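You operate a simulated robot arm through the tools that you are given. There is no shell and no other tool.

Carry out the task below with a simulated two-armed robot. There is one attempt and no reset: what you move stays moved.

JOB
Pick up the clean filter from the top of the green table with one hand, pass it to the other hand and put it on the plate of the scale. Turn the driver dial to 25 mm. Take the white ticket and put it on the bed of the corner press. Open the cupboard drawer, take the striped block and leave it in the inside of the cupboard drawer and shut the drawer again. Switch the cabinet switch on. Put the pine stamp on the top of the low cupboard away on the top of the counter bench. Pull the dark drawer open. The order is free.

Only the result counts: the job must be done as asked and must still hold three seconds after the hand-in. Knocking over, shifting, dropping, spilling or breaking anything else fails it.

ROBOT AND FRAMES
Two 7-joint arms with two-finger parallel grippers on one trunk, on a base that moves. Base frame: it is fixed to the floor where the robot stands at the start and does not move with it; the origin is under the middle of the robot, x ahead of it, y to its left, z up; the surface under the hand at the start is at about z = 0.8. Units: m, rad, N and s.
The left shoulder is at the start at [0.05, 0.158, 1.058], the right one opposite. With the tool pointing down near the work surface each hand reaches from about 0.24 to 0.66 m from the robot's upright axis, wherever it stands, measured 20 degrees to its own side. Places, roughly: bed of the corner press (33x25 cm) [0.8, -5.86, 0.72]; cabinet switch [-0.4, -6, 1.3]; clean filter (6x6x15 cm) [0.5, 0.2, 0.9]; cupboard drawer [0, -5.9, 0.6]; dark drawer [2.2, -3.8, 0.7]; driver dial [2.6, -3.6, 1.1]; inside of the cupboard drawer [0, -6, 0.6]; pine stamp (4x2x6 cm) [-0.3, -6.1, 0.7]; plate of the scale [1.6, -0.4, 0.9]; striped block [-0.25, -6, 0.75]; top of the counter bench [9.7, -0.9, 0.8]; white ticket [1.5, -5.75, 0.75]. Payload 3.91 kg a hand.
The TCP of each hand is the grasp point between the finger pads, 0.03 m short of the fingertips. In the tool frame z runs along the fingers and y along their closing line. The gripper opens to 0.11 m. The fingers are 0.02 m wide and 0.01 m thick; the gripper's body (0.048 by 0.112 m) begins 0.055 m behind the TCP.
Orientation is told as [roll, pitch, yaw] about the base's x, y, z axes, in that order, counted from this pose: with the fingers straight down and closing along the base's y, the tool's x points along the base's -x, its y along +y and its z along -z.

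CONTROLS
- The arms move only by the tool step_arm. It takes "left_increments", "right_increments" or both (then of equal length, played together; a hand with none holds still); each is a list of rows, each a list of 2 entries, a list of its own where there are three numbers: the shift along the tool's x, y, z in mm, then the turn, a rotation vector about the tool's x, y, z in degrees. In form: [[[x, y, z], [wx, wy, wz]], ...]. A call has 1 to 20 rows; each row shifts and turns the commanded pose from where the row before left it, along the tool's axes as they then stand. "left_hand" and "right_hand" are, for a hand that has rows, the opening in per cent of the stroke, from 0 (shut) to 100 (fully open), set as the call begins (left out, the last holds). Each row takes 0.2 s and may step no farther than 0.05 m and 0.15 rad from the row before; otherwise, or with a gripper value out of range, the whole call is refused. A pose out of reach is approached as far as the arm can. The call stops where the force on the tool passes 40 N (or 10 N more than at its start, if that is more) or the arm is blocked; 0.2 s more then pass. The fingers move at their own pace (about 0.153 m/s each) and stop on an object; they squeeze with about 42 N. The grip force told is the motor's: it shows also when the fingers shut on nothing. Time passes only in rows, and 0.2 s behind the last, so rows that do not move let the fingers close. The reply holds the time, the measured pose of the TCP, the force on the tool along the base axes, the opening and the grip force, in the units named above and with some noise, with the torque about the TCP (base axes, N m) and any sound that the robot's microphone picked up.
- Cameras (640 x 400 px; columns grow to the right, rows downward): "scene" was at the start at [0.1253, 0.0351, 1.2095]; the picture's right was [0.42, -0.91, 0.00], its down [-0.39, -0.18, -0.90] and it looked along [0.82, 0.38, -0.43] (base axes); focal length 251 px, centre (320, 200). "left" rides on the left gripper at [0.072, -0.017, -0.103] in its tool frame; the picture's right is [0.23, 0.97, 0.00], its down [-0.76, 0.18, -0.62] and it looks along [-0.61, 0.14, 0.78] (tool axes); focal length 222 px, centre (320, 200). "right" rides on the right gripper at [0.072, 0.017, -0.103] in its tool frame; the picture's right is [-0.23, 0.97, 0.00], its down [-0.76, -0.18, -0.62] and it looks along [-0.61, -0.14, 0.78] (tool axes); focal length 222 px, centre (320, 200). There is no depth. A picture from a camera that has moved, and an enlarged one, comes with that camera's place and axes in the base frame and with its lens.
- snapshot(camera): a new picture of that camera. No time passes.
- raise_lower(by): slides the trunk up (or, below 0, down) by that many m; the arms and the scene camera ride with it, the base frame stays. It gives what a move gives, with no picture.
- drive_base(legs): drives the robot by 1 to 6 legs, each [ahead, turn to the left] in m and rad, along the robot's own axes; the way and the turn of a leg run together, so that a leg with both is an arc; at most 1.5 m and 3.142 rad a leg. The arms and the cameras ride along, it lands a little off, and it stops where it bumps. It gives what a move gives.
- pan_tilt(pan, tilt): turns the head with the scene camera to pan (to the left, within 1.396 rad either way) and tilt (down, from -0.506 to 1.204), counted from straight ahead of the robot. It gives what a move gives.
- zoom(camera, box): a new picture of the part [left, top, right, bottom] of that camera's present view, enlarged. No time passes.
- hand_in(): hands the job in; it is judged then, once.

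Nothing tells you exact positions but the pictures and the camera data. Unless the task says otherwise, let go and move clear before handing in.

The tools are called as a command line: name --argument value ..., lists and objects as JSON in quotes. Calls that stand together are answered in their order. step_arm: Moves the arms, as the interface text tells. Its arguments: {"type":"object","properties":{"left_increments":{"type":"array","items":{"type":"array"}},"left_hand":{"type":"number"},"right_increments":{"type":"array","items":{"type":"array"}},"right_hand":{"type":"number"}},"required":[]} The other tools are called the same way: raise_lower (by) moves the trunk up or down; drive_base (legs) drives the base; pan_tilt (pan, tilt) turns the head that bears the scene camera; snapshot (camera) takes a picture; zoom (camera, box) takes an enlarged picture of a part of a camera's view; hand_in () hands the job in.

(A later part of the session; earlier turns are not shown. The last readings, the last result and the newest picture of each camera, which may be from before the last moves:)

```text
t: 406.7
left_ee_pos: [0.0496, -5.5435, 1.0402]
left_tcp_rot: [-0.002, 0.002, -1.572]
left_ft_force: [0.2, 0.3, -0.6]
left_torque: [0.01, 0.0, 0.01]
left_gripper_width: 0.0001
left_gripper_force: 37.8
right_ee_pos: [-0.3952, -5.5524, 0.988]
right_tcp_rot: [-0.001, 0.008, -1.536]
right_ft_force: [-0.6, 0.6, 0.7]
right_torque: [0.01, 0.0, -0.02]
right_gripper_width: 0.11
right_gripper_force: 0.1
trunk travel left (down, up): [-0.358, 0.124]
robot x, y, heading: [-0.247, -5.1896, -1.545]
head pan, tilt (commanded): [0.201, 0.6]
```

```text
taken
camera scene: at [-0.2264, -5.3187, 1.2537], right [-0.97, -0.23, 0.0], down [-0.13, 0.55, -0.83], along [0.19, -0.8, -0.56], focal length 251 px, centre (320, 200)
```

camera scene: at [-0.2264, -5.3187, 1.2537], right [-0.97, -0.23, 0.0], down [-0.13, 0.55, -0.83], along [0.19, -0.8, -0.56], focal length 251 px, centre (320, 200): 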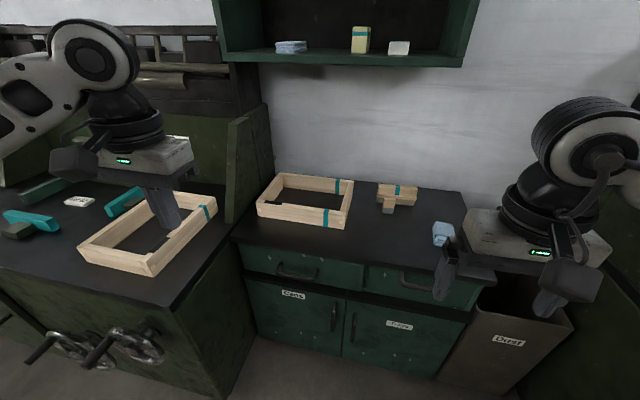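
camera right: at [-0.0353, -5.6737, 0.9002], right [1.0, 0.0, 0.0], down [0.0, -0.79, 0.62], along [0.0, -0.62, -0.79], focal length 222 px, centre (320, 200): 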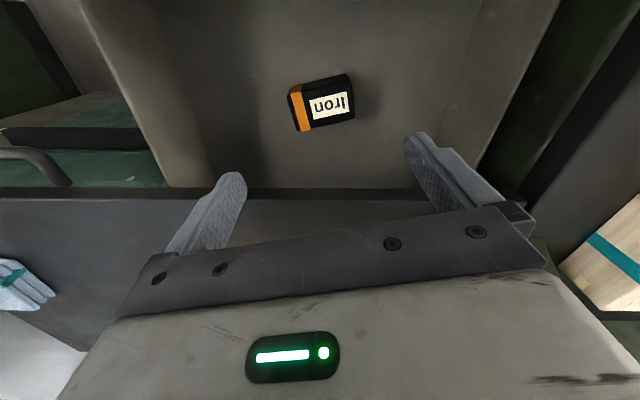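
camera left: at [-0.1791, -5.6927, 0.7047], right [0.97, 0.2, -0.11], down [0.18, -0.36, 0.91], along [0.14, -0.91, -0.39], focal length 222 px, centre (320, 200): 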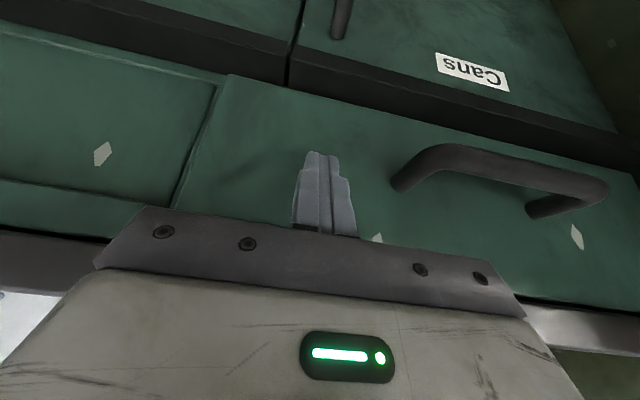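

Both hands are in normal poses. Next is the cabinet switch, so I'll move west to see the wall cabinet's side.

drive_base --legs '[[-0.12, 0], [0, -1.58], [0.45, 0], [0, 1.571]]'

pan_tilt --pan 0.4 --tilt -0.1

snapshot --camera "scene"

```text
t: 417.9
left_ee_pos: [-0.4271, -5.4375, 1.0403]
left_tcp_rot: [-0.002, -0.002, -1.613]
left_ft_force: [-0.9, 1.1, 0.3]
left_torque: [0.0, 0.0, 0.03]
left_gripper_width: 0.0
left_gripper_force: 38.0
right_ee_pos: [-0.8701, -5.4298, 0.9877]
right_tcp_rot: [-0.002, 0.01, -1.575]
right_ft_force: [0.4, -0.4, 0.0]
right_torque: [0.03, 0.0, 0.04]
right_gripper_width: 0.11
right_gripper_force: 0.0
trunk travel left (down, up): [-0.358, 0.124]
robot x, y, heading: [-0.7111, -5.0733, -1.582]
head pan, tilt (commanded): [0.201, 0.6]
```

```text
t: 419.0
left_ee_pos: [-0.426, -5.4392, 1.0405]
left_tcp_rot: [-0.002, -0.003, -1.614]
left_ft_force: [-0.8, -0.4, -0.2]
left_torque: [0.02, -0.02, 0.04]
left_gripper_width: 0.0
left_gripper_force: 37.9
right_ee_pos: [-0.8713, -5.4304, 0.9881]
right_tcp_rot: [-0.001, 0.011, -1.574]
right_ft_force: [-0.3, -0.9, 0.2]
right_torque: [-0.01, 0.03, 0.0]
right_gripper_width: 0.1102
right_gripper_force: 0.0
trunk travel left (down, up): [-0.358, 0.124]
robot x, y, heading: [-0.7114, -5.0757, -1.581]
head pan, tilt (commanded): [0.4, -0.099]
```

```text
taken
camera scene: at [-0.6761, -5.1965, 1.3176], right [-0.93, -0.38, 0.0], down [0.04, -0.09, -1.0], along [0.38, -0.92, 0.1], focal length 251 px, centre (320, 200)
```

scene: 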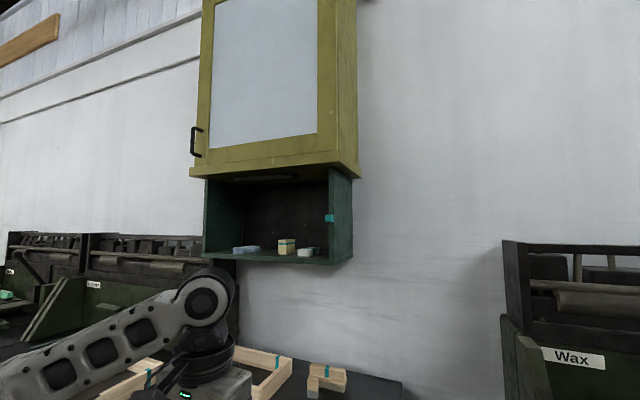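

zoom --camera "scene" --box '[296, 190, 376, 240]'

pan_tilt --pan 0.5 --tilt -0.1

zoom --camera "scene" --box '[260, 120, 420, 280]'

```text
8.00 times, centred on (336, 215) of scene
camera zoom: at [-0.6761, -5.1965, 1.3176], right [-0.93, -0.38, 0.0], down [0.04, -0.09, -1.0], along [0.38, -0.92, 0.1], focal length 2005 px, centre (192, 80)
```

zoom: 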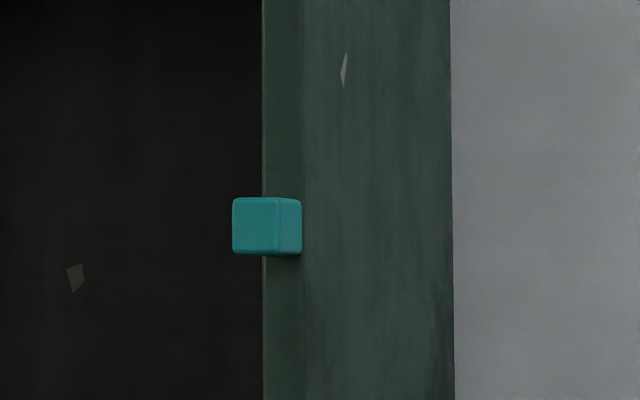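

```text
t: 419.6
left_ee_pos: [-0.4263, -5.4375, 1.0414]
left_tcp_rot: [-0.001, -0.002, -1.613]
left_ft_force: [0.1, 1.0, 0.1]
left_torque: [0.04, 0.02, 0.0]
left_gripper_width: 0.0
left_gripper_force: 37.6
right_ee_pos: [-0.8703, -5.4296, 0.988]
right_tcp_rot: [-0.002, 0.008, -1.573]
right_ft_force: [-0.3, -0.9, 0.0]
right_torque: [0.02, -0.01, -0.01]
right_gripper_width: 0.1102
right_gripper_force: 0.1
trunk travel left (down, up): [-0.358, 0.124]
robot x, y, heading: [-0.7071, -5.0684, -1.58]
head pan, tilt (commanded): [0.499, -0.099]
```

```text
2.50 times, centred on (340, 200) of scene
camera zoom: at [-0.6682, -5.1928, 1.3177], right [-0.88, -0.47, 0.0], down [0.05, -0.09, -1.0], along [0.47, -0.88, 0.1], focal length 627 px, centre (270, 200)
```

zoom: 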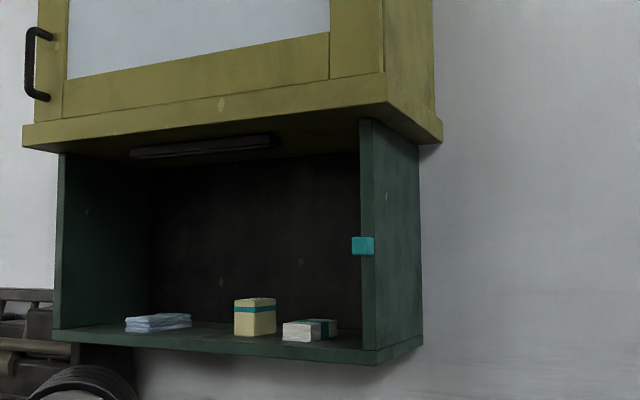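

The teal knob sits on the front edge of the cabinet's right side panel, at about [−0.381, −5.980, 1.340], about 2 × 2.4 cm. The yellow cabinet overhangs it, so I'll approach with a forward-pointing left hand. First I'll raise the trunk and pitch the left hand forward.

raise_lower --by 0.12

step_arm --left_increments '[[[-25, 0, -2], [0, -8.2, 0]], [[-25, 0, -2], [0, -8.2, 0]], [[-25, 0, -2], [0, -8.2, 0]], [[-25, 0, -2], [0, -8.2, 0]], [[-25, 0, -2], [0, -8.2, 0]], [[-25, 0, -2], [0, -8.2, 0]], [[-25, 0, -2], [0, -8.2, 0]], [[-25, 0, -2], [0, -8.2, 0]], [[-25, 0, -2], [0, -8.2, 0]], [[-25, 0, -2], [0, -8.2, 0]], [[-20, 0, -2], [0, -8, 0]], [[0, 0, 0], [0, 0, 0]]]'

pan_tilt --pan 0.3 --tilt 0.1

snapshot --camera "scene"

snapshot --camera "left"

```text
t: 421.1
left_ee_pos: [-0.4266, -5.4379, 1.1596]
left_tcp_rot: [-0.001, 0.0, -1.612]
left_ft_force: [0.5, -0.4, 0.6]
left_torque: [-0.02, 0.03, -0.01]
left_gripper_width: 0.0
left_gripper_force: 37.0
right_ee_pos: [-0.8701, -5.4284, 1.1086]
right_tcp_rot: [-0.001, 0.01, -1.573]
right_ft_force: [-0.2, 0.1, -0.2]
right_torque: [-0.01, 0.0, -0.03]
right_gripper_width: 0.1101
right_gripper_force: 0.0
trunk travel left (down, up): [-0.478, 0.004]
robot x, y, heading: [-0.7069, -5.0722, -1.583]
head pan, tilt (commanded): [0.499, -0.099]
```

```text
t: 423.8
left_ee_pos: [-0.4323, -5.6103, 1.3338]
left_tcp_rot: [-2.882, -1.568, 1.272]
left_ft_force: [0.7, -0.1, -0.5]
left_torque: [0.01, 0.0, 0.01]
left_gripper_width: 0.0
left_gripper_force: 37.9
right_ee_pos: [-0.8706, -5.4289, 1.1074]
right_tcp_rot: [-0.004, 0.009, -1.573]
right_ft_force: [-0.5, -0.6, 1.0]
right_torque: [-0.01, -0.01, 0.01]
right_gripper_width: 0.1104
right_gripper_force: 0.0
trunk travel left (down, up): [-0.478, 0.004]
robot x, y, heading: [-0.7118, -5.0738, -1.579]
head pan, tilt (commanded): [0.499, -0.099]
```

```text
t: 424.5
left_ee_pos: [-0.4324, -5.6113, 1.3348]
left_tcp_rot: [-2.262, -1.57, 0.649]
left_ft_force: [0.0, 0.0, -0.2]
left_torque: [0.0, -0.01, 0.02]
left_gripper_width: 0.0
left_gripper_force: 37.9
right_ee_pos: [-0.871, -5.4292, 1.1081]
right_tcp_rot: [-0.002, 0.009, -1.574]
right_ft_force: [0.0, 0.0, 1.0]
right_torque: [-0.03, -0.01, 0.0]
right_gripper_width: 0.11
right_gripper_force: 0.1
trunk travel left (down, up): [-0.478, 0.004]
robot x, y, heading: [-0.7079, -5.0731, -1.585]
head pan, tilt (commanded): [0.3, 0.099]
```

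```text
taken
camera scene: at [-0.6828, -5.204, 1.4199], right [-0.96, -0.29, 0.0], down [-0.03, 0.09, -1.0], along [0.28, -0.95, -0.1], focal length 251 px, centre (320, 200)
```

scene: 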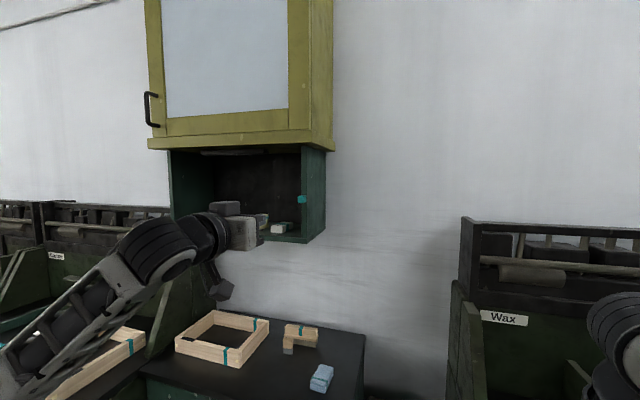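

```text
taken
camera left: at [-0.445, -5.5063, 1.2595], right [0.97, -0.04, -0.23], down [0.2, 0.62, 0.76], along [0.11, -0.79, 0.61], focal length 222 px, centre (320, 200)
```

left: 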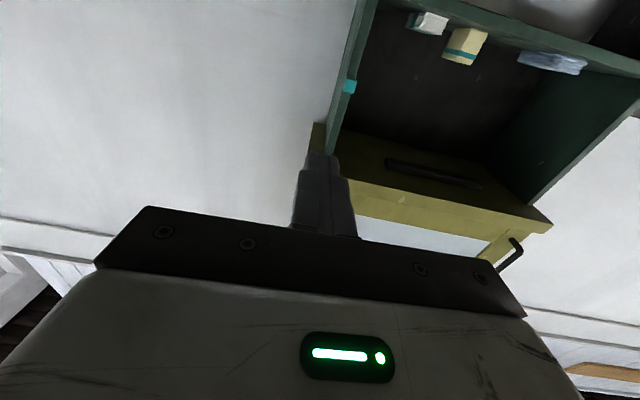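

The knob shows at about [−0.385, −5.98, 1.341]. I'll drive forward, bringing the fingertips close in front of it.

drive_base --legs '[[0.2, 0]]'

step_arm --left_increments '[[[20, 20, 0], [0, 0, 0]], [[25, 20, 0], [0, 0, 0]], [[0, 0, 0], [0, 0, 0]]]'

snapshot --camera "left"

snapshot --camera "scene"

```text
t: 426.1
left_ee_pos: [-0.4356, -5.8135, 1.3328]
left_tcp_rot: [-1.858, -1.57, 0.243]
left_ft_force: [0.3, -0.5, -0.2]
left_torque: [-0.03, -0.05, 0.02]
left_gripper_width: 0.0
left_gripper_force: 37.6
right_ee_pos: [-0.8738, -5.6307, 1.1082]
right_tcp_rot: [-0.002, 0.011, -1.577]
right_ft_force: [1.1, -0.7, 0.6]
right_torque: [0.0, 0.04, 0.02]
right_gripper_width: 0.1098
right_gripper_force: 0.0
trunk travel left (down, up): [-0.478, 0.004]
robot x, y, heading: [-0.7108, -5.2717, -1.578]
head pan, tilt (commanded): [0.3, 0.099]
```

```text
t: 426.9
left_ee_pos: [-0.3958, -5.8142, 1.2878]
left_tcp_rot: [-2.61, -1.57, 0.996]
left_ft_force: [0.1, 0.9, -0.3]
left_torque: [-0.01, -0.02, -0.02]
left_gripper_width: 0.0
left_gripper_force: 38.0
right_ee_pos: [-0.8735, -5.6293, 1.1076]
right_tcp_rot: [0.0, 0.009, -1.577]
right_ft_force: [-0.6, 0.0, 0.9]
right_torque: [0.0, 0.03, 0.0]
right_gripper_width: 0.1102
right_gripper_force: 0.0
trunk travel left (down, up): [-0.478, 0.004]
robot x, y, heading: [-0.7135, -5.2755, -1.585]
head pan, tilt (commanded): [0.3, 0.099]
```

```text
taken
camera left: at [-0.4078, -5.7105, 1.214], right [0.97, -0.04, -0.23], down [0.21, 0.62, 0.76], along [0.11, -0.79, 0.61], focal length 222 px, centre (320, 200)
```

left: 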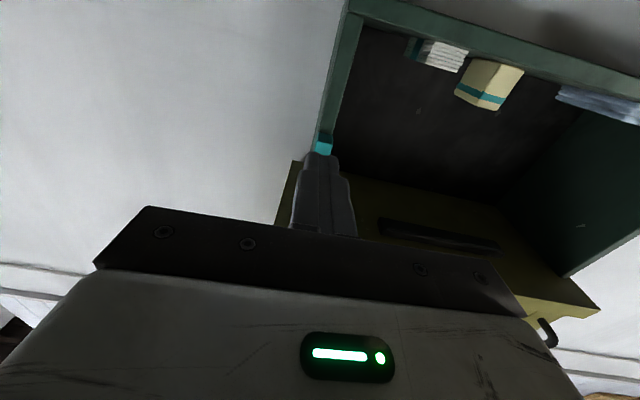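

```text
taken
camera scene: at [-0.6858, -5.406, 1.4198], right [-0.96, -0.28, 0.0], down [-0.03, 0.1, -1.0], along [0.28, -0.95, -0.1], focal length 251 px, centre (320, 200)
```

scene: 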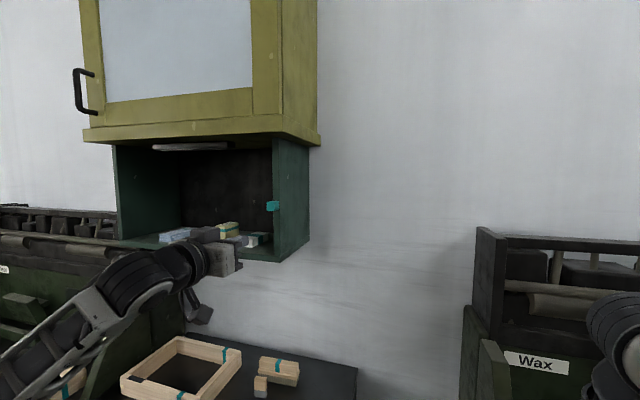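

zoom --camera "scene" --box '[240, 180, 304, 236]'

zoom --camera "left" --box '[270, 100, 370, 170]'

```text
7.14 times, centred on (272, 208) of scene
camera zoom: at [-0.6858, -5.406, 1.4198], right [-0.96, -0.28, 0.0], down [-0.03, 0.1, -1.0], along [0.28, -0.95, -0.1], focal length 1790 px, centre (663, 143)
```

zoom: 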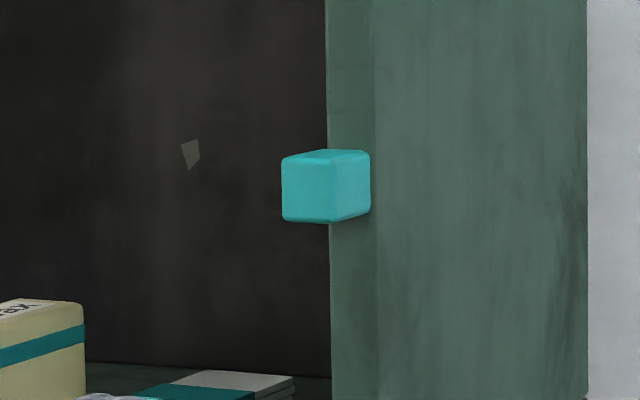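

```text
5.71 times, centred on (320, 135) of left
camera zoom: at [-0.4078, -5.7105, 1.214], right [0.97, -0.04, -0.23], down [0.21, 0.62, 0.76], along [0.11, -0.79, 0.61], focal length 1269 px, centre (320, 571)
```

zoom: 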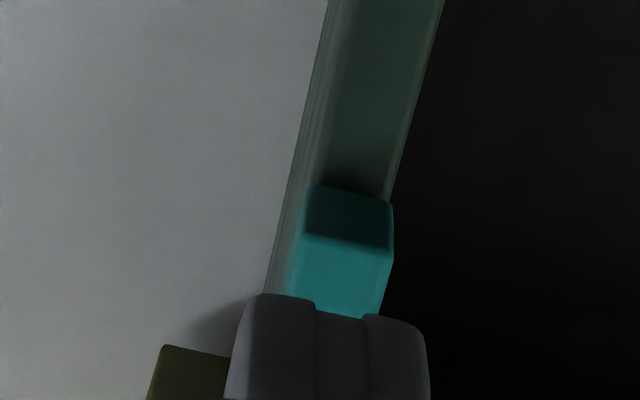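

zoom --camera "scene" --box '[100, 110, 320, 260]'

```text
2.67 times, centred on (210, 185) of scene
camera zoom: at [-0.6858, -5.406, 1.4198], right [-0.96, -0.28, 0.0], down [-0.03, 0.1, -1.0], along [0.28, -0.95, -0.1], focal length 668 px, centre (613, 240)
```

zoom: 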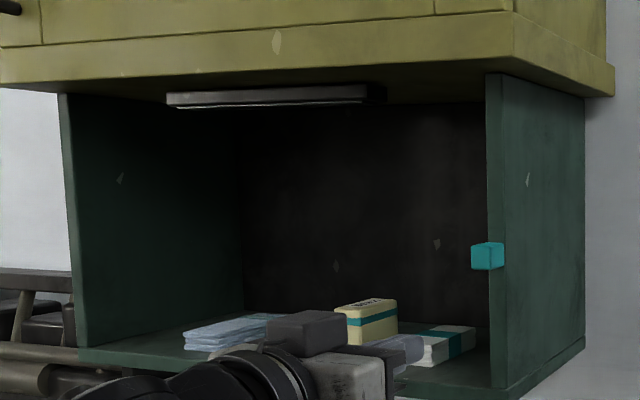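

I'll place the closed fingertips just below the knob and then nudge it up gently, watching force and sound.

step_arm --left_increments '[[[-4, 4.6, 37], [0, 0, 0]], [[-4, 4.6, 37], [0, 0, 0]], [[-4, 4.6, 37], [0, 0, 0]], [[-4, 4.6, 37], [0, 0, 0]], [[0, 0, 0], [0, 0, 0]]]'

snapshot --camera "left"

zoom --camera "scene" --box '[200, 160, 340, 280]'

```text
t: 428.1
left_ee_pos: [-0.3848, -5.9609, 1.3028]
left_tcp_rot: [-2.576, -1.569, 0.962]
left_ft_force: [-0.6, 0.5, -0.2]
left_torque: [0.01, -0.01, -0.03]
left_gripper_width: 0.0
left_gripper_force: 37.4
right_ee_pos: [-0.8738, -5.6304, 1.1075]
right_tcp_rot: [-0.001, 0.008, -1.577]
right_ft_force: [-0.8, 0.0, 0.3]
right_torque: [0.0, 0.0, -0.01]
right_gripper_width: 0.1101
right_gripper_force: 0.1
trunk travel left (down, up): [-0.478, 0.004]
robot x, y, heading: [-0.7121, -5.2734, -1.587]
head pan, tilt (commanded): [0.3, 0.099]
```

```text
taken
camera left: at [-0.3969, -5.8582, 1.2286], right [0.97, -0.04, -0.23], down [0.21, 0.62, 0.76], along [0.11, -0.79, 0.61], focal length 222 px, centre (320, 200)
```

left: 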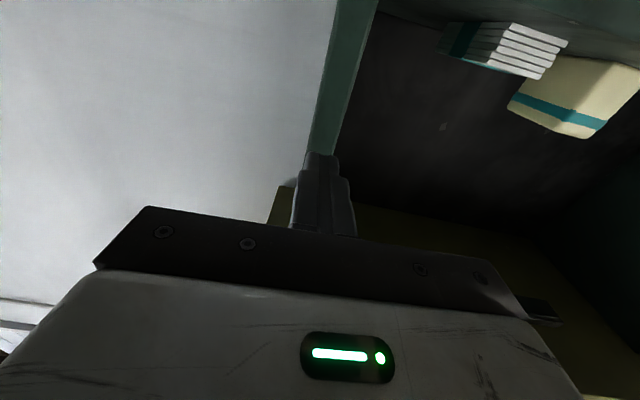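

```text
3.33 times, centred on (270, 220) of scene
camera zoom: at [-0.6854, -5.4056, 1.4199], right [-0.96, -0.28, 0.0], down [-0.03, 0.1, -1.0], along [0.28, -0.95, -0.1], focal length 836 px, centre (487, 133)
```

zoom: 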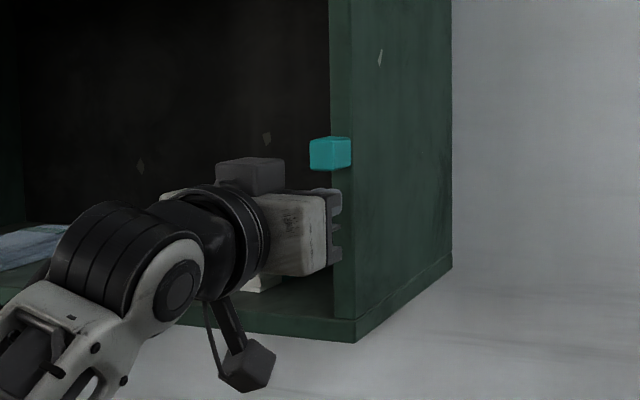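

step_arm --left_increments '[[[-6, 0, 0], [0, 0, 0]], [[-6, 0, 0], [0, 0, 0]], [[0, 0, 0], [0, 0, 0]]]'

step_arm --left_increments '[[[-4, 0, 0], [0, 0, 0]], [[-4, 0, 0], [0, 0, 0]], [[0, 0, 0], [0, 0, 0]]]'

zoom --camera "scene" --box '[200, 160, 340, 280]'

```text
t: 428.9
left_ee_pos: [-0.3847, -5.9631, 1.3158]
left_tcp_rot: [-2.126, -1.569, 0.511]
left_ft_force: [0.2, 0.0, 0.1]
left_torque: [-0.03, 0.01, 0.0]
left_gripper_width: 0.0001
left_gripper_force: 37.5
right_ee_pos: [-0.874, -5.6303, 1.1074]
right_tcp_rot: [-0.001, 0.009, -1.576]
right_ft_force: [-1.4, -0.4, 0.0]
right_torque: [-0.03, 0.02, -0.01]
right_gripper_width: 0.1101
right_gripper_force: 0.2
trunk travel left (down, up): [-0.478, 0.004]
robot x, y, heading: [-0.7137, -5.2774, -1.582]
head pan, tilt (commanded): [0.3, 0.099]
```

```text
t: 429.7
left_ee_pos: [-0.3842, -5.9636, 1.3231]
left_tcp_rot: [-1.592, -1.569, -0.023]
left_ft_force: [0.2, -0.9, -1.8]
left_torque: [0.06, -0.03, -0.03]
left_gripper_width: 0.0001
left_gripper_force: 37.6
right_ee_pos: [-0.8749, -5.6309, 1.1073]
right_tcp_rot: [-0.002, 0.007, -1.577]
right_ft_force: [0.2, 0.2, -0.4]
right_torque: [0.0, 0.01, -0.03]
right_gripper_width: 0.1101
right_gripper_force: 0.0
trunk travel left (down, up): [-0.478, 0.004]
robot x, y, heading: [-0.7138, -5.2748, -1.582]
head pan, tilt (commanded): [0.3, 0.099]
```

```text
3.33 times, centred on (270, 220) of scene
camera zoom: at [-0.6856, -5.4062, 1.4198], right [-0.96, -0.28, 0.0], down [-0.03, 0.1, -0.99], along [0.28, -0.95, -0.1], focal length 836 px, centre (487, 133)
```

zoom: 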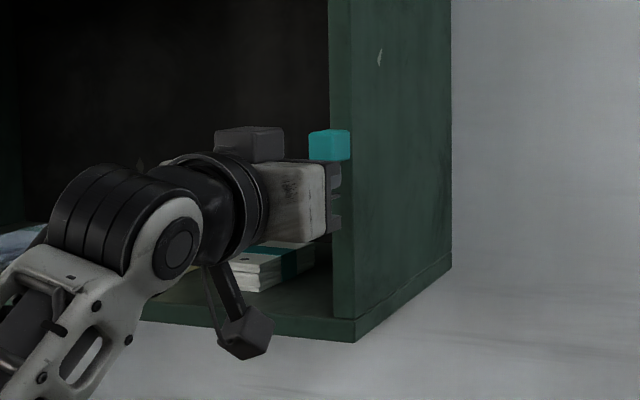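

The knob is moving upward with light force, so it slides vertically. I'll keep nudging it up and listen for a click.

step_arm --left_increments '[[[-4, 0, 0], [0, 0, 0]], [[-4, 0, 0], [0, 0, 0]], [[0, 0, 0], [0, 0, 0]]]'

step_arm --left_increments '[[[-4, 0, 0], [0, 0, 0]], [[-4, 0, 0], [0, 0, 0]], [[0, 0, 0], [0, 0, 0]]]'

zoom --camera "scene" --box '[100, 110, 340, 280]'

```text
t: 430.5
left_ee_pos: [-0.3837, -5.9631, 1.3325]
left_tcp_rot: [-2.402, -1.571, 0.789]
left_ft_force: [-0.4, -0.8, -0.4]
left_torque: [0.03, -0.01, -0.04]
left_gripper_width: 0.0
left_gripper_force: 37.6
right_ee_pos: [-0.873, -5.6296, 1.1067]
right_tcp_rot: [-0.001, 0.007, -1.577]
right_ft_force: [-0.1, 0.3, 1.0]
right_torque: [0.02, 0.0, 0.01]
right_gripper_width: 0.1101
right_gripper_force: 0.0
trunk travel left (down, up): [-0.478, 0.004]
robot x, y, heading: [-0.7121, -5.2746, -1.586]
head pan, tilt (commanded): [0.3, 0.099]
```

```text
t: 431.3
left_ee_pos: [-0.3834, -5.9623, 1.3404]
left_tcp_rot: [-2.265, -1.569, 0.65]
left_ft_force: [-0.1, -0.4, -0.6]
left_torque: [0.02, -0.03, 0.01]
left_gripper_width: 0.0
left_gripper_force: 37.6
right_ee_pos: [-0.8731, -5.6302, 1.1075]
right_tcp_rot: [-0.002, 0.007, -1.575]
right_ft_force: [-0.1, -0.1, -0.4]
right_torque: [-0.02, -0.02, -0.03]
right_gripper_width: 0.1101
right_gripper_force: 0.0
trunk travel left (down, up): [-0.478, 0.004]
robot x, y, heading: [-0.7133, -5.276, -1.582]
head pan, tilt (commanded): [0.3, 0.099]
```

```text
2.35 times, centred on (220, 195) of scene
camera zoom: at [-0.6856, -5.4061, 1.4198], right [-0.96, -0.28, 0.0], down [-0.03, 0.1, -0.99], along [0.28, -0.95, -0.1], focal length 590 px, centre (555, 212)
```

zoom: 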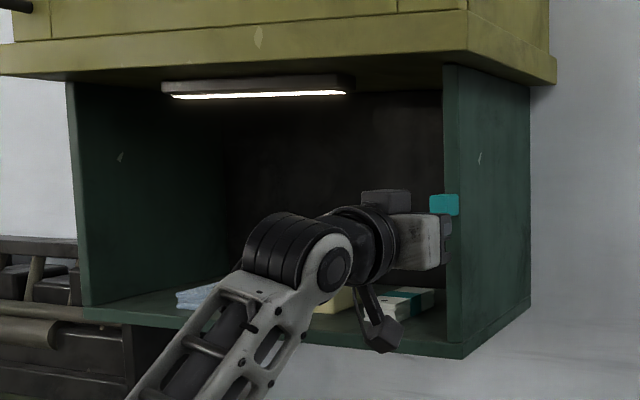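

The cabinet lamp is lit, so the switch is on. I'll push a little further to see if it reaches an end stop.

step_arm --left_increments '[[[-4, 0, 0], [0, 0, 0]], [[-3, 0, 0], [0, 0, 0]], [[0, 0, 0], [0, 0, 0]]]'

zoom --camera "scene" --box '[240, 150, 320, 220]'

```text
t: 432.1
left_ee_pos: [-0.3842, -5.9635, 1.3466]
left_tcp_rot: [-2.399, -1.57, 0.783]
left_ft_force: [1.0, 0.2, 0.5]
left_torque: [0.05, 0.01, -0.02]
left_gripper_width: 0.0
left_gripper_force: 38.1
right_ee_pos: [-0.8734, -5.6312, 1.1071]
right_tcp_rot: [0.0, 0.009, -1.576]
right_ft_force: [0.5, -1.0, -0.8]
right_torque: [0.0, 0.02, 0.02]
right_gripper_width: 0.1101
right_gripper_force: 0.0
trunk travel left (down, up): [-0.478, 0.004]
robot x, y, heading: [-0.7135, -5.2722, -1.591]
head pan, tilt (commanded): [0.3, 0.099]
```

```text
5.71 times, centred on (280, 185) of scene
camera zoom: at [-0.6856, -5.4059, 1.4198], right [-0.96, -0.28, 0.0], down [-0.03, 0.1, -1.0], along [0.28, -0.95, -0.1], focal length 1432 px, centre (549, 286)
```

zoom: 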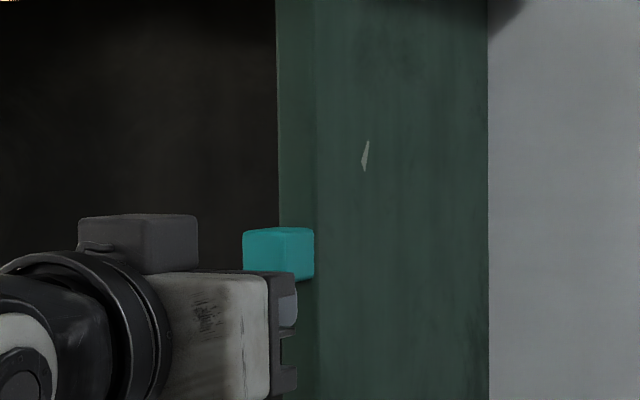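

step_arm --left_increments '[[[-4, 0, 0], [0, 0, 0]], [[-4, 0, 0], [0, 0, 0]], [[0, 0, 0], [0, 0, 0]]]'

step_arm --left_increments '[[[-4, 0, 0], [0, 0, 0]], [[-4, 0, 0], [0, 0, 0]], [[0, 0, 0], [0, 0, 0]]]'

zoom --camera "scene" --box '[160, 110, 340, 240]'

```text
t: 432.9
left_ee_pos: [-0.3842, -5.966, 1.3483]
left_tcp_rot: [-0.141, -1.557, -1.472]
left_ft_force: [-2.1, 9.8, -25.6]
left_torque: [0.1, -0.06, -0.09]
left_gripper_width: 0.0001
left_gripper_force: 37.8
right_ee_pos: [-0.8723, -5.6316, 1.1069]
right_tcp_rot: [-0.004, 0.01, -1.575]
right_ft_force: [-0.4, 0.6, -0.1]
right_torque: [-0.01, 0.0, -0.02]
right_gripper_width: 0.1101
right_gripper_force: 0.0
trunk travel left (down, up): [-0.478, 0.004]
robot x, y, heading: [-0.7132, -5.2738, -1.59]
head pan, tilt (commanded): [0.3, 0.099]
```

```text
t: 433.4
left_ee_pos: [-0.3838, -5.9674, 1.3473]
left_tcp_rot: [-0.049, -1.539, -1.562]
left_ft_force: [1.5, -0.1, -7.0]
left_torque: [0.03, 0.01, 0.11]
left_gripper_width: 0.0003
left_gripper_force: 37.7
right_ee_pos: [-0.8727, -5.6302, 1.1086]
right_tcp_rot: [-0.005, 0.011, -1.576]
right_ft_force: [-0.7, -0.1, 1.1]
right_torque: [0.0, -0.04, 0.01]
right_gripper_width: 0.1102
right_gripper_force: 0.0
trunk travel left (down, up): [-0.478, 0.004]
robot x, y, heading: [-0.7152, -5.2706, -1.585]
head pan, tilt (commanded): [0.3, 0.099]
stopped in row 2 (left hand): the force on the tool passed its limit at 46 N (the readings are from after the stop); the commanded pose is now the measured one
```

```text
3.08 times, centred on (250, 175) of scene
camera zoom: at [-0.6853, -5.4064, 1.4203], right [-0.96, -0.28, 0.0], down [-0.03, 0.1, -0.99], along [0.28, -0.95, -0.1], focal length 771 px, centre (535, 277)
```

zoom: 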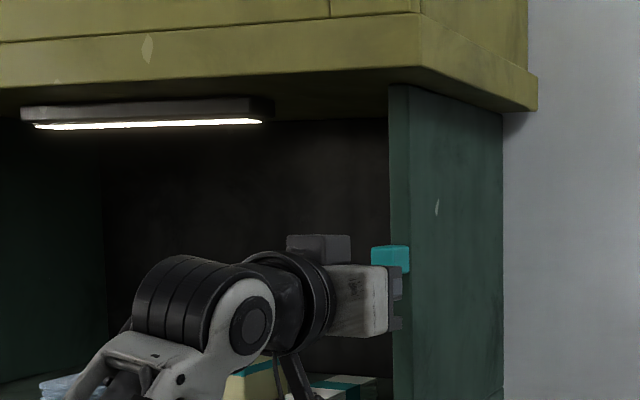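

It hit the end stop with the lamp on. I'll lower the fingers a little, withdraw, and check that it stays on.

step_arm --left_increments '[[[8, 0, 0], [0, 0, 0]], [[10, 0, 0], [0, 0, 0]], [[0, 0, -30], [0, 0, 0]], [[0, 0, -40], [0, 0, 0]], [[0, 0, -40], [0, 0, 0]], [[0, 0, -40], [0, 0, 0]]]'

snapshot --camera "scene"

snapshot --camera "left"

```text
t: 434.8
left_ee_pos: [-0.3798, -5.8147, 1.3363]
left_tcp_rot: [-0.064, -1.544, -1.548]
left_ft_force: [0.4, -0.3, 0.5]
left_torque: [0.02, 0.02, -0.03]
left_gripper_width: 0.0003
left_gripper_force: 37.6
right_ee_pos: [-0.8723, -5.6306, 1.1075]
right_tcp_rot: [-0.002, 0.011, -1.575]
right_ft_force: [-0.1, -0.2, 0.6]
right_torque: [-0.03, 0.0, -0.01]
right_gripper_width: 0.1101
right_gripper_force: 0.0
trunk travel left (down, up): [-0.478, 0.004]
robot x, y, heading: [-0.7126, -5.2719, -1.586]
head pan, tilt (commanded): [0.3, 0.099]
```

```text
taken
camera scene: at [-0.6854, -5.4052, 1.4199], right [-0.96, -0.28, 0.0], down [-0.03, 0.09, -1.0], along [0.28, -0.95, -0.1], focal length 251 px, centre (320, 200)
```

scene: 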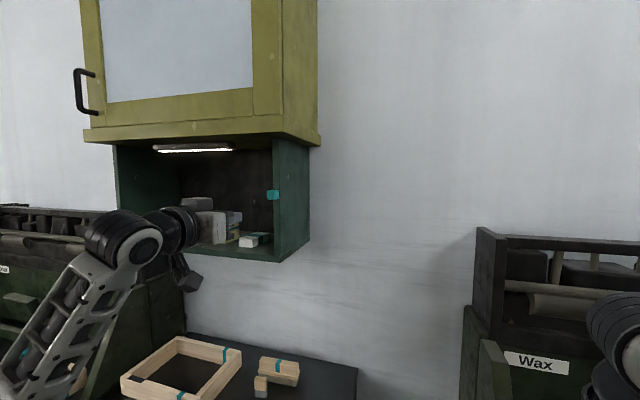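

```text
taken
camera left: at [-0.3926, -5.7087, 1.2649], right [0.97, -0.04, -0.23], down [0.2, 0.6, 0.78], along [0.11, -0.8, 0.59], focal length 222 px, centre (320, 200)
```

left: 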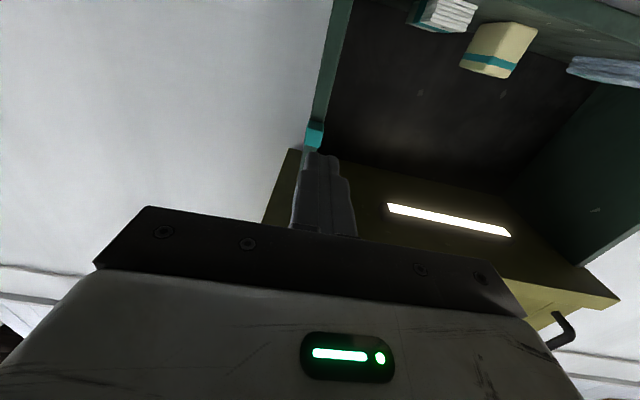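

The switch stays on. I'll back away, fold the left hand down again, and get set to pick the pine stamp with the right hand.

drive_base --legs '[[-0.2, 0]]'

step_arm --left_increments '[[[25, 0, -2], [0, 8.2, 0]], [[25, 0, -2], [0, 8.2, 0]], [[25, 0, -2], [0, 8.2, 0]], [[25, 0, -2], [0, 8.2, 0]], [[25, 0, -2], [0, 8.2, 0]], [[25, 0, -2], [0, 8.2, 0]], [[25, 0, -2], [0, 8.2, 0]], [[25, 0, -2], [0, 8.2, 0]], [[25, 0, -2], [0, 8.2, 0]], [[25, 0, -2], [0, 8.2, 0]], [[20, 0, -2], [0, 6.5, 0]], [[0, 0, 0], [0, 0, 0]]]'

drive_base --legs '[[0, 1.586], [0.56, 0], [0, -1.571]]'

pan_tilt --pan -0.2 --tilt 0.5

snapshot --camera "scene"

```text
t: 436.4
left_ee_pos: [-0.3779, -5.6162, 1.3368]
left_tcp_rot: [-0.046, -1.545, -1.568]
left_ft_force: [0.6, 0.1, 0.2]
left_torque: [0.02, 0.0, -0.02]
left_gripper_width: 0.0
left_gripper_force: 37.6
right_ee_pos: [-0.8704, -5.4311, 1.1073]
right_tcp_rot: [-0.003, 0.009, -1.575]
right_ft_force: [-0.1, -0.7, -0.5]
right_torque: [-0.01, -0.01, 0.01]
right_gripper_width: 0.1098
right_gripper_force: 0.0
trunk travel left (down, up): [-0.478, 0.004]
robot x, y, heading: [-0.7095, -5.0721, -1.583]
head pan, tilt (commanded): [0.3, 0.099]
```

```text
t: 439.0
left_ee_pos: [-0.37, -5.4412, 1.1667]
left_tcp_rot: [-0.002, 0.001, -1.612]
left_ft_force: [-0.2, 0.2, -0.1]
left_torque: [0.03, -0.01, 0.01]
left_gripper_width: 0.0
left_gripper_force: 37.7
right_ee_pos: [-0.8702, -5.4302, 1.1077]
right_tcp_rot: [-0.001, 0.009, -1.575]
right_ft_force: [0.0, 0.4, 0.0]
right_torque: [0.02, 0.03, 0.01]
right_gripper_width: 0.1101
right_gripper_force: 0.0
trunk travel left (down, up): [-0.478, 0.004]
robot x, y, heading: [-0.7077, -5.0754, -1.579]
head pan, tilt (commanded): [0.3, 0.099]
```

```text
t: 449.9
left_ee_pos: [0.1921, -5.45, 1.1665]
left_tcp_rot: [0.0, -0.001, -1.623]
left_ft_force: [-0.2, 0.3, -1.0]
left_torque: [-0.02, 0.0, 0.03]
left_gripper_width: 0.0003
left_gripper_force: 37.8
right_ee_pos: [-0.3062, -5.4356, 1.1085]
right_tcp_rot: [-0.001, 0.009, -1.588]
right_ft_force: [-0.9, 0.3, -0.6]
right_torque: [0.01, 0.01, -0.01]
right_gripper_width: 0.11
right_gripper_force: 0.1
trunk travel left (down, up): [-0.478, 0.004]
robot x, y, heading: [-0.1437, -5.0803, -1.596]
head pan, tilt (commanded): [0.3, 0.099]
```

```text
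t: 450.9
left_ee_pos: [0.1931, -5.4499, 1.1676]
left_tcp_rot: [-0.002, -0.001, -1.624]
left_ft_force: [0.7, 0.4, -0.4]
left_torque: [0.0, -0.03, 0.04]
left_gripper_width: 0.0
left_gripper_force: 37.5
right_ee_pos: [-0.3079, -5.4351, 1.1081]
right_tcp_rot: [-0.002, 0.008, -1.586]
right_ft_force: [-0.4, 0.5, 1.2]
right_torque: [-0.02, 0.0, 0.0]
right_gripper_width: 0.1099
right_gripper_force: 0.0
trunk travel left (down, up): [-0.478, 0.004]
robot x, y, heading: [-0.1408, -5.0789, -1.594]
head pan, tilt (commanded): [-0.201, 0.499]
```

```text
taken
camera scene: at [-0.1616, -5.2124, 1.3828], right [-0.98, 0.22, 0.0], down [0.11, 0.47, -0.88], along [-0.19, -0.86, -0.48], focal length 251 px, centre (320, 200)
```

scene: 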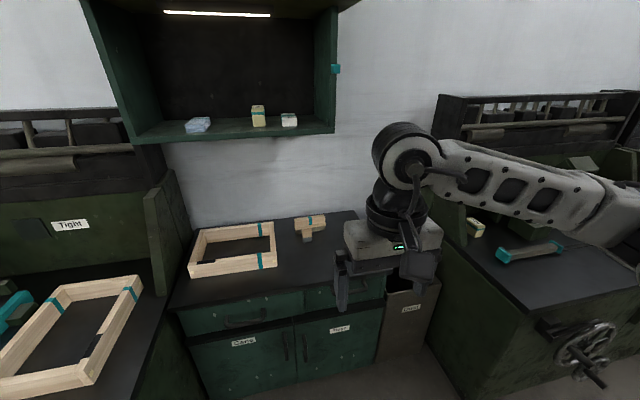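

I'll tuck the left hand in closer, lower the trunk to working height, and drive up to the cupboard.

step_arm --left_increments '[[[40, -25, 0], [0, 0, 0]], [[40, -25, 0], [0, 0, 0]], [[40, -25, 0], [0, 0, 0]]]'

raise_lower --by -0.2

drive_base --legs '[[0, 0.025], [0.3, 0]]'

pan_tilt --pan -0.1 --tilt 0.6

snapshot --camera "scene"

snapshot --camera "right"

```text
t: 451.7
left_ee_pos: [0.1255, -5.3205, 1.1663]
left_tcp_rot: [-0.002, -0.002, -1.624]
left_ft_force: [-0.1, 0.2, -0.3]
left_torque: [0.0, 0.01, 0.01]
left_gripper_width: 0.0
left_gripper_force: 37.9
right_ee_pos: [-0.3068, -5.4357, 1.1082]
right_tcp_rot: [-0.002, 0.009, -1.585]
right_ft_force: [-0.4, -0.2, -0.2]
right_torque: [0.01, -0.05, -0.03]
right_gripper_width: 0.1101
right_gripper_force: 0.1
trunk travel left (down, up): [-0.478, 0.004]
robot x, y, heading: [-0.14, -5.0795, -1.593]
head pan, tilt (commanded): [-0.201, 0.499]
```

```text
t: 453.8
left_ee_pos: [0.1247, -5.3228, 0.9676]
left_tcp_rot: [0.0, -0.002, -1.623]
left_ft_force: [-0.3, -0.4, -0.6]
left_torque: [-0.01, 0.0, -0.02]
left_gripper_width: 0.0
left_gripper_force: 37.7
right_ee_pos: [-0.3065, -5.4339, 0.9078]
right_tcp_rot: [-0.003, 0.009, -1.586]
right_ft_force: [-1.1, 0.0, -0.1]
right_torque: [0.0, 0.01, -0.01]
right_gripper_width: 0.1101
right_gripper_force: 0.1
trunk travel left (down, up): [-0.278, 0.204]
robot x, y, heading: [-0.1375, -5.0795, -1.598]
head pan, tilt (commanded): [-0.201, 0.499]
```

```text
t: 456.2
left_ee_pos: [0.1318, -5.6123, 0.9674]
left_tcp_rot: [-0.002, -0.001, -1.601]
left_ft_force: [-1.1, 0.3, 0.0]
left_torque: [0.03, 0.01, -0.01]
left_gripper_width: 0.0001
left_gripper_force: 37.6
right_ee_pos: [-0.2971, -5.7373, 0.9075]
right_tcp_rot: [-0.001, 0.008, -1.561]
right_ft_force: [0.0, 0.7, 0.3]
right_torque: [0.0, 0.01, -0.01]
right_gripper_width: 0.1101
right_gripper_force: 0.2
trunk travel left (down, up): [-0.278, 0.204]
robot x, y, heading: [-0.1371, -5.3755, -1.57]
head pan, tilt (commanded): [-0.201, 0.499]
```

```text
t: 456.9
left_ee_pos: [0.1312, -5.6125, 0.9656]
left_tcp_rot: [-0.002, -0.001, -1.599]
left_ft_force: [-0.8, 0.3, 0.5]
left_torque: [0.02, -0.01, 0.02]
left_gripper_width: 0.0
left_gripper_force: 37.2
right_ee_pos: [-0.2976, -5.7372, 0.9082]
right_tcp_rot: [-0.002, 0.009, -1.56]
right_ft_force: [0.3, -0.1, -0.7]
right_torque: [0.04, -0.01, -0.02]
right_gripper_width: 0.1102
right_gripper_force: 0.1
trunk travel left (down, up): [-0.278, 0.204]
robot x, y, heading: [-0.1411, -5.376, -1.574]
head pan, tilt (commanded): [-0.099, 0.6]
```

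```text
taken
camera scene: at [-0.1488, -5.5089, 1.1737], right [-1.0, 0.1, 0.0], down [0.06, 0.56, -0.83], along [-0.08, -0.82, -0.56], focal length 251 px, centre (320, 200)
```

scene: 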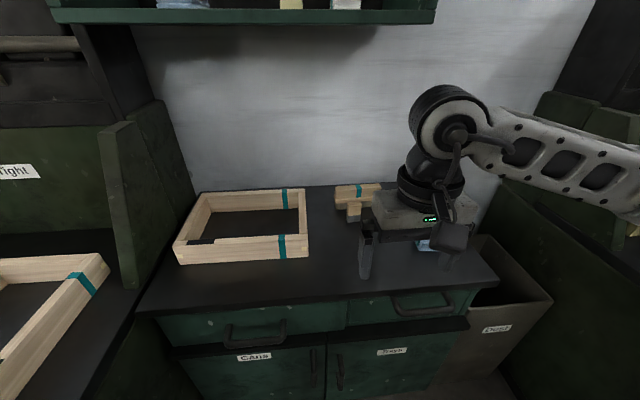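

```text
taken
camera right: at [-0.2801, -5.6635, 1.0104], right [0.98, -0.22, 0.0], down [-0.17, -0.77, 0.62], along [-0.14, -0.6, -0.79], focal length 222 px, centre (320, 200)
```

right: 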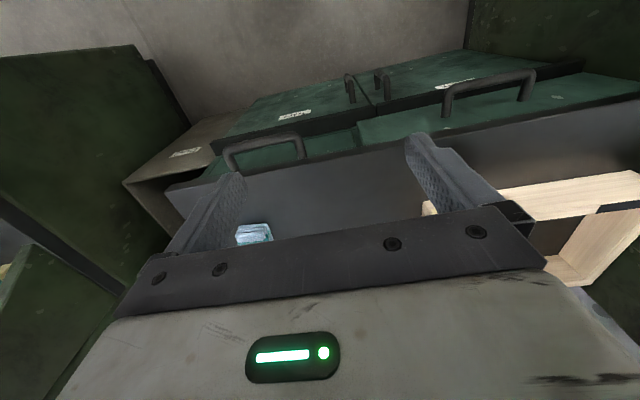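

I'll tilt the right hand 30° forward so that its camera sees the stamp.

step_arm --right_increments '[[[0, 0, -8], [0, -7.5, 0]], [[0, 0, -8], [0, -7.5, 0]], [[0, 0, -8], [0, -7.5, 0]], [[0, 0, -8], [0, -7.5, 0]], [[0, 0, 0], [0, 0, 0]]]' --right_hand 70

snapshot --camera "right"

zoom --camera "scene" --box '[310, 160, 430, 260]'

```text
t: 458.1
left_ee_pos: [0.1316, -5.6118, 0.9659]
left_tcp_rot: [-0.001, -0.003, -1.598]
left_ft_force: [-0.2, 1.3, 0.1]
left_torque: [0.01, 0.0, 0.0]
left_gripper_width: 0.0
left_gripper_force: 38.0
right_ee_pos: [-0.2962, -5.7298, 0.9394]
right_tcp_rot: [-0.003, -0.517, -1.561]
right_ft_force: [-0.2, 0.0, 0.9]
right_torque: [-0.01, -0.01, -0.02]
right_gripper_width: 0.0769
right_gripper_force: 0.1
trunk travel left (down, up): [-0.278, 0.204]
robot x, y, heading: [-0.1413, -5.3744, -1.568]
head pan, tilt (commanded): [-0.099, 0.6]
```

```text
taken
camera right: at [-0.2801, -5.6152, 0.9922], right [0.98, -0.19, 0.11], down [-0.17, -0.36, 0.92], along [-0.13, -0.92, -0.38], focal length 222 px, centre (320, 200)
```

right: 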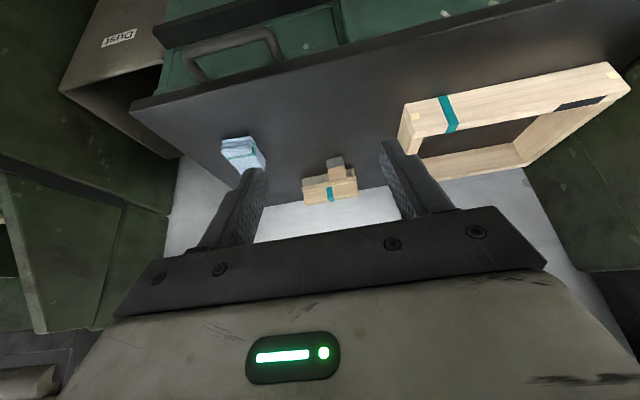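

```text
4.00 times, centred on (370, 210) of scene
camera zoom: at [-0.1488, -5.5089, 1.1737], right [-1.0, 0.1, 0.0], down [0.06, 0.56, -0.83], along [-0.08, -0.82, -0.56], focal length 1003 px, centre (120, 160)
```

zoom: 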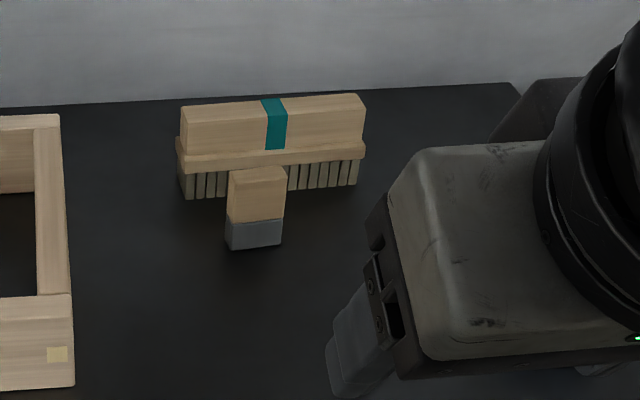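

zoom --camera "right" --box '[290, 140, 386, 210]'

```text
5.71 times, centred on (338, 175) of right
camera zoom: at [-0.2801, -5.6152, 0.9922], right [0.98, -0.19, 0.11], down [-0.17, -0.36, 0.92], along [-0.13, -0.92, -0.38], focal length 1269 px, centre (217, 343)
```

zoom: 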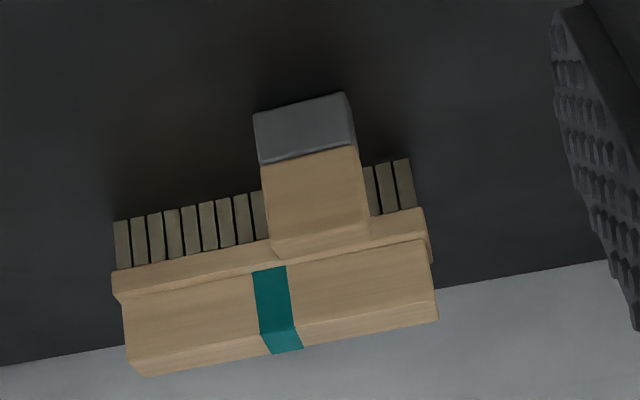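

The stamp is at about [−0.299, −6.068], with its top at z ≈ 0.772. I'll roll forward 6 cm and bring the tilted open hand in over it.

drive_base --legs '[[0.06, 0]]'

step_arm --right_increments '[[[-24.5, -0.8, 37], [0, 0, 0]], [[-24.5, -0.8, 37], [0, 0, 0]], [[-24.5, -0.8, 37], [0, 0, 0]], [[-24.5, -0.8, 37], [0, 0, 0]], [[-24.5, -0.8, 37], [0, 0, 0]], [[-20, -0.8, 28], [0, 0, 0]], [[0, 0, 0], [0, 0, 0]]]'

snapshot --camera "right"

snapshot --camera "scene"

```text
t: 459.1
left_ee_pos: [0.1314, -5.6731, 0.9658]
left_tcp_rot: [-0.002, -0.002, -1.6]
left_ft_force: [0.5, 0.5, 0.9]
left_torque: [0.03, -0.04, -0.02]
left_gripper_width: 0.0
left_gripper_force: 37.9
right_ee_pos: [-0.2966, -5.7915, 0.9384]
right_tcp_rot: [-0.002, -0.515, -1.557]
right_ft_force: [0.0, -0.6, 0.1]
right_torque: [-0.01, 0.02, -0.02]
right_gripper_width: 0.077
right_gripper_force: 0.0
trunk travel left (down, up): [-0.278, 0.204]
robot x, y, heading: [-0.1384, -5.4356, -1.566]
head pan, tilt (commanded): [-0.099, 0.6]
```

```text
t: 460.7
left_ee_pos: [0.1312, -5.6729, 0.9658]
left_tcp_rot: [-0.002, -0.003, -1.6]
left_ft_force: [0.5, -0.4, 0.7]
left_torque: [0.02, 0.01, -0.02]
left_gripper_width: 0.0
left_gripper_force: 37.7
right_ee_pos: [-0.298, -6.0195, 0.8228]
right_tcp_rot: [-0.001, -0.515, -1.558]
right_ft_force: [0.5, -0.5, -0.2]
right_torque: [-0.02, 0.01, -0.01]
right_gripper_width: 0.0773
right_gripper_force: 0.0
trunk travel left (down, up): [-0.278, 0.204]
robot x, y, heading: [-0.1418, -5.438, -1.566]
head pan, tilt (commanded): [-0.099, 0.6]
```

```text
taken
camera right: at [-0.2827, -5.9043, 0.8758], right [0.98, -0.19, 0.11], down [-0.17, -0.36, 0.92], along [-0.13, -0.91, -0.38], focal length 222 px, centre (320, 200)
```

right: 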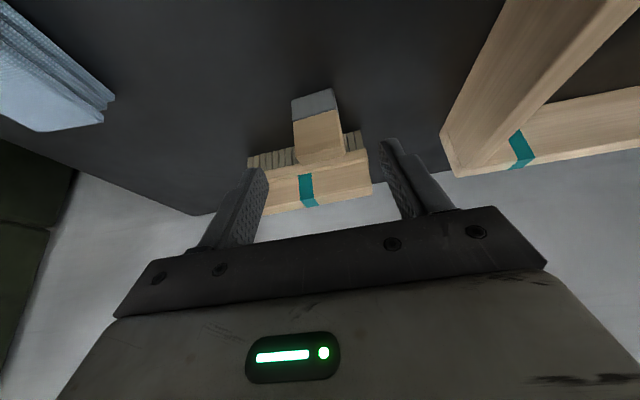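

```text
taken
camera scene: at [-0.1486, -5.5693, 1.1737], right [-1.0, 0.1, 0.0], down [0.06, 0.56, -0.83], along [-0.08, -0.82, -0.56], focal length 251 px, centre (320, 200)
```

scene: 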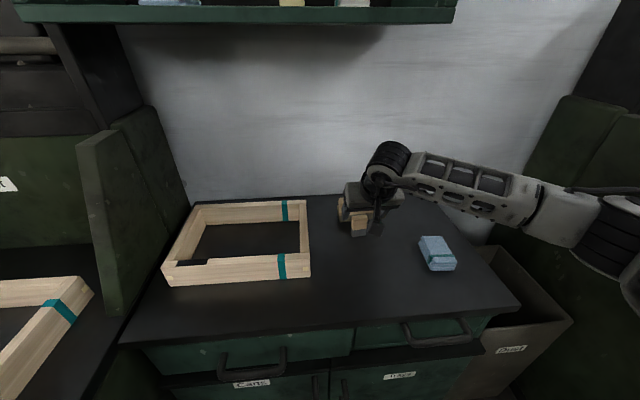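

Well aligned. I'll slide down along the fingers around the stamp.

step_arm --right_increments '[[[-1, 0, 20], [0, 0, 0]], [[-1, 0, 20], [0, 0, 0]], [[-1, 0, 17], [0, 0, 0]], [[0, 0, 15], [0, 0, 0]], [[0, 0, 13], [0, 0, 0]], [[0, 0, 0], [0, 0, 0]]]'

snapshot --camera "right"

zoom --camera "scene" --box '[300, 130, 460, 270]'

```text
t: 462.1
left_ee_pos: [0.1302, -5.6738, 0.9659]
left_tcp_rot: [-0.002, -0.003, -1.599]
left_ft_force: [0.1, -0.6, -0.3]
left_torque: [0.01, 0.01, 0.02]
left_gripper_width: 0.0001
left_gripper_force: 37.7
right_ee_pos: [-0.2994, -6.0638, 0.7509]
right_tcp_rot: [-0.002, -0.516, -1.559]
right_ft_force: [-0.2, -0.1, 0.8]
right_torque: [-0.03, -0.01, 0.01]
right_gripper_width: 0.0772
right_gripper_force: 0.1
trunk travel left (down, up): [-0.278, 0.204]
robot x, y, heading: [-0.1414, -5.4339, -1.567]
head pan, tilt (commanded): [-0.099, 0.6]
```

```text
taken
camera right: at [-0.2817, -5.9493, 0.8042], right [0.98, -0.19, 0.11], down [-0.17, -0.36, 0.92], along [-0.13, -0.91, -0.38], focal length 222 px, centre (320, 200)
```

right: 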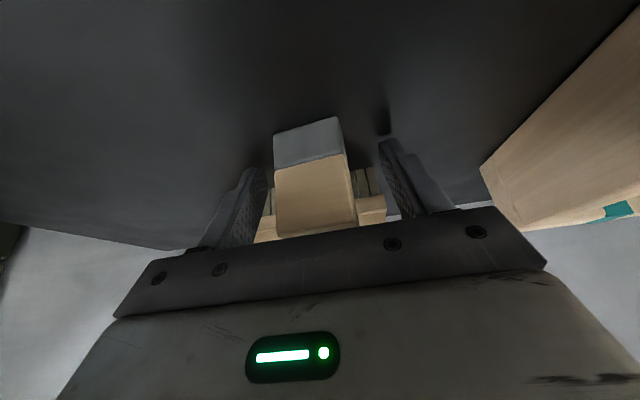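

```text
2.86 times, centred on (380, 200) of scene
camera zoom: at [-0.1486, -5.5692, 1.1737], right [-1.0, 0.1, 0.0], down [0.06, 0.56, -0.83], along [-0.08, -0.82, -0.56], focal length 716 px, centre (149, 200)
```

zoom: 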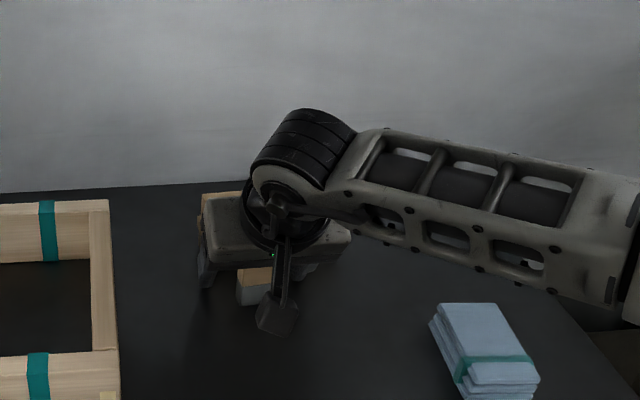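

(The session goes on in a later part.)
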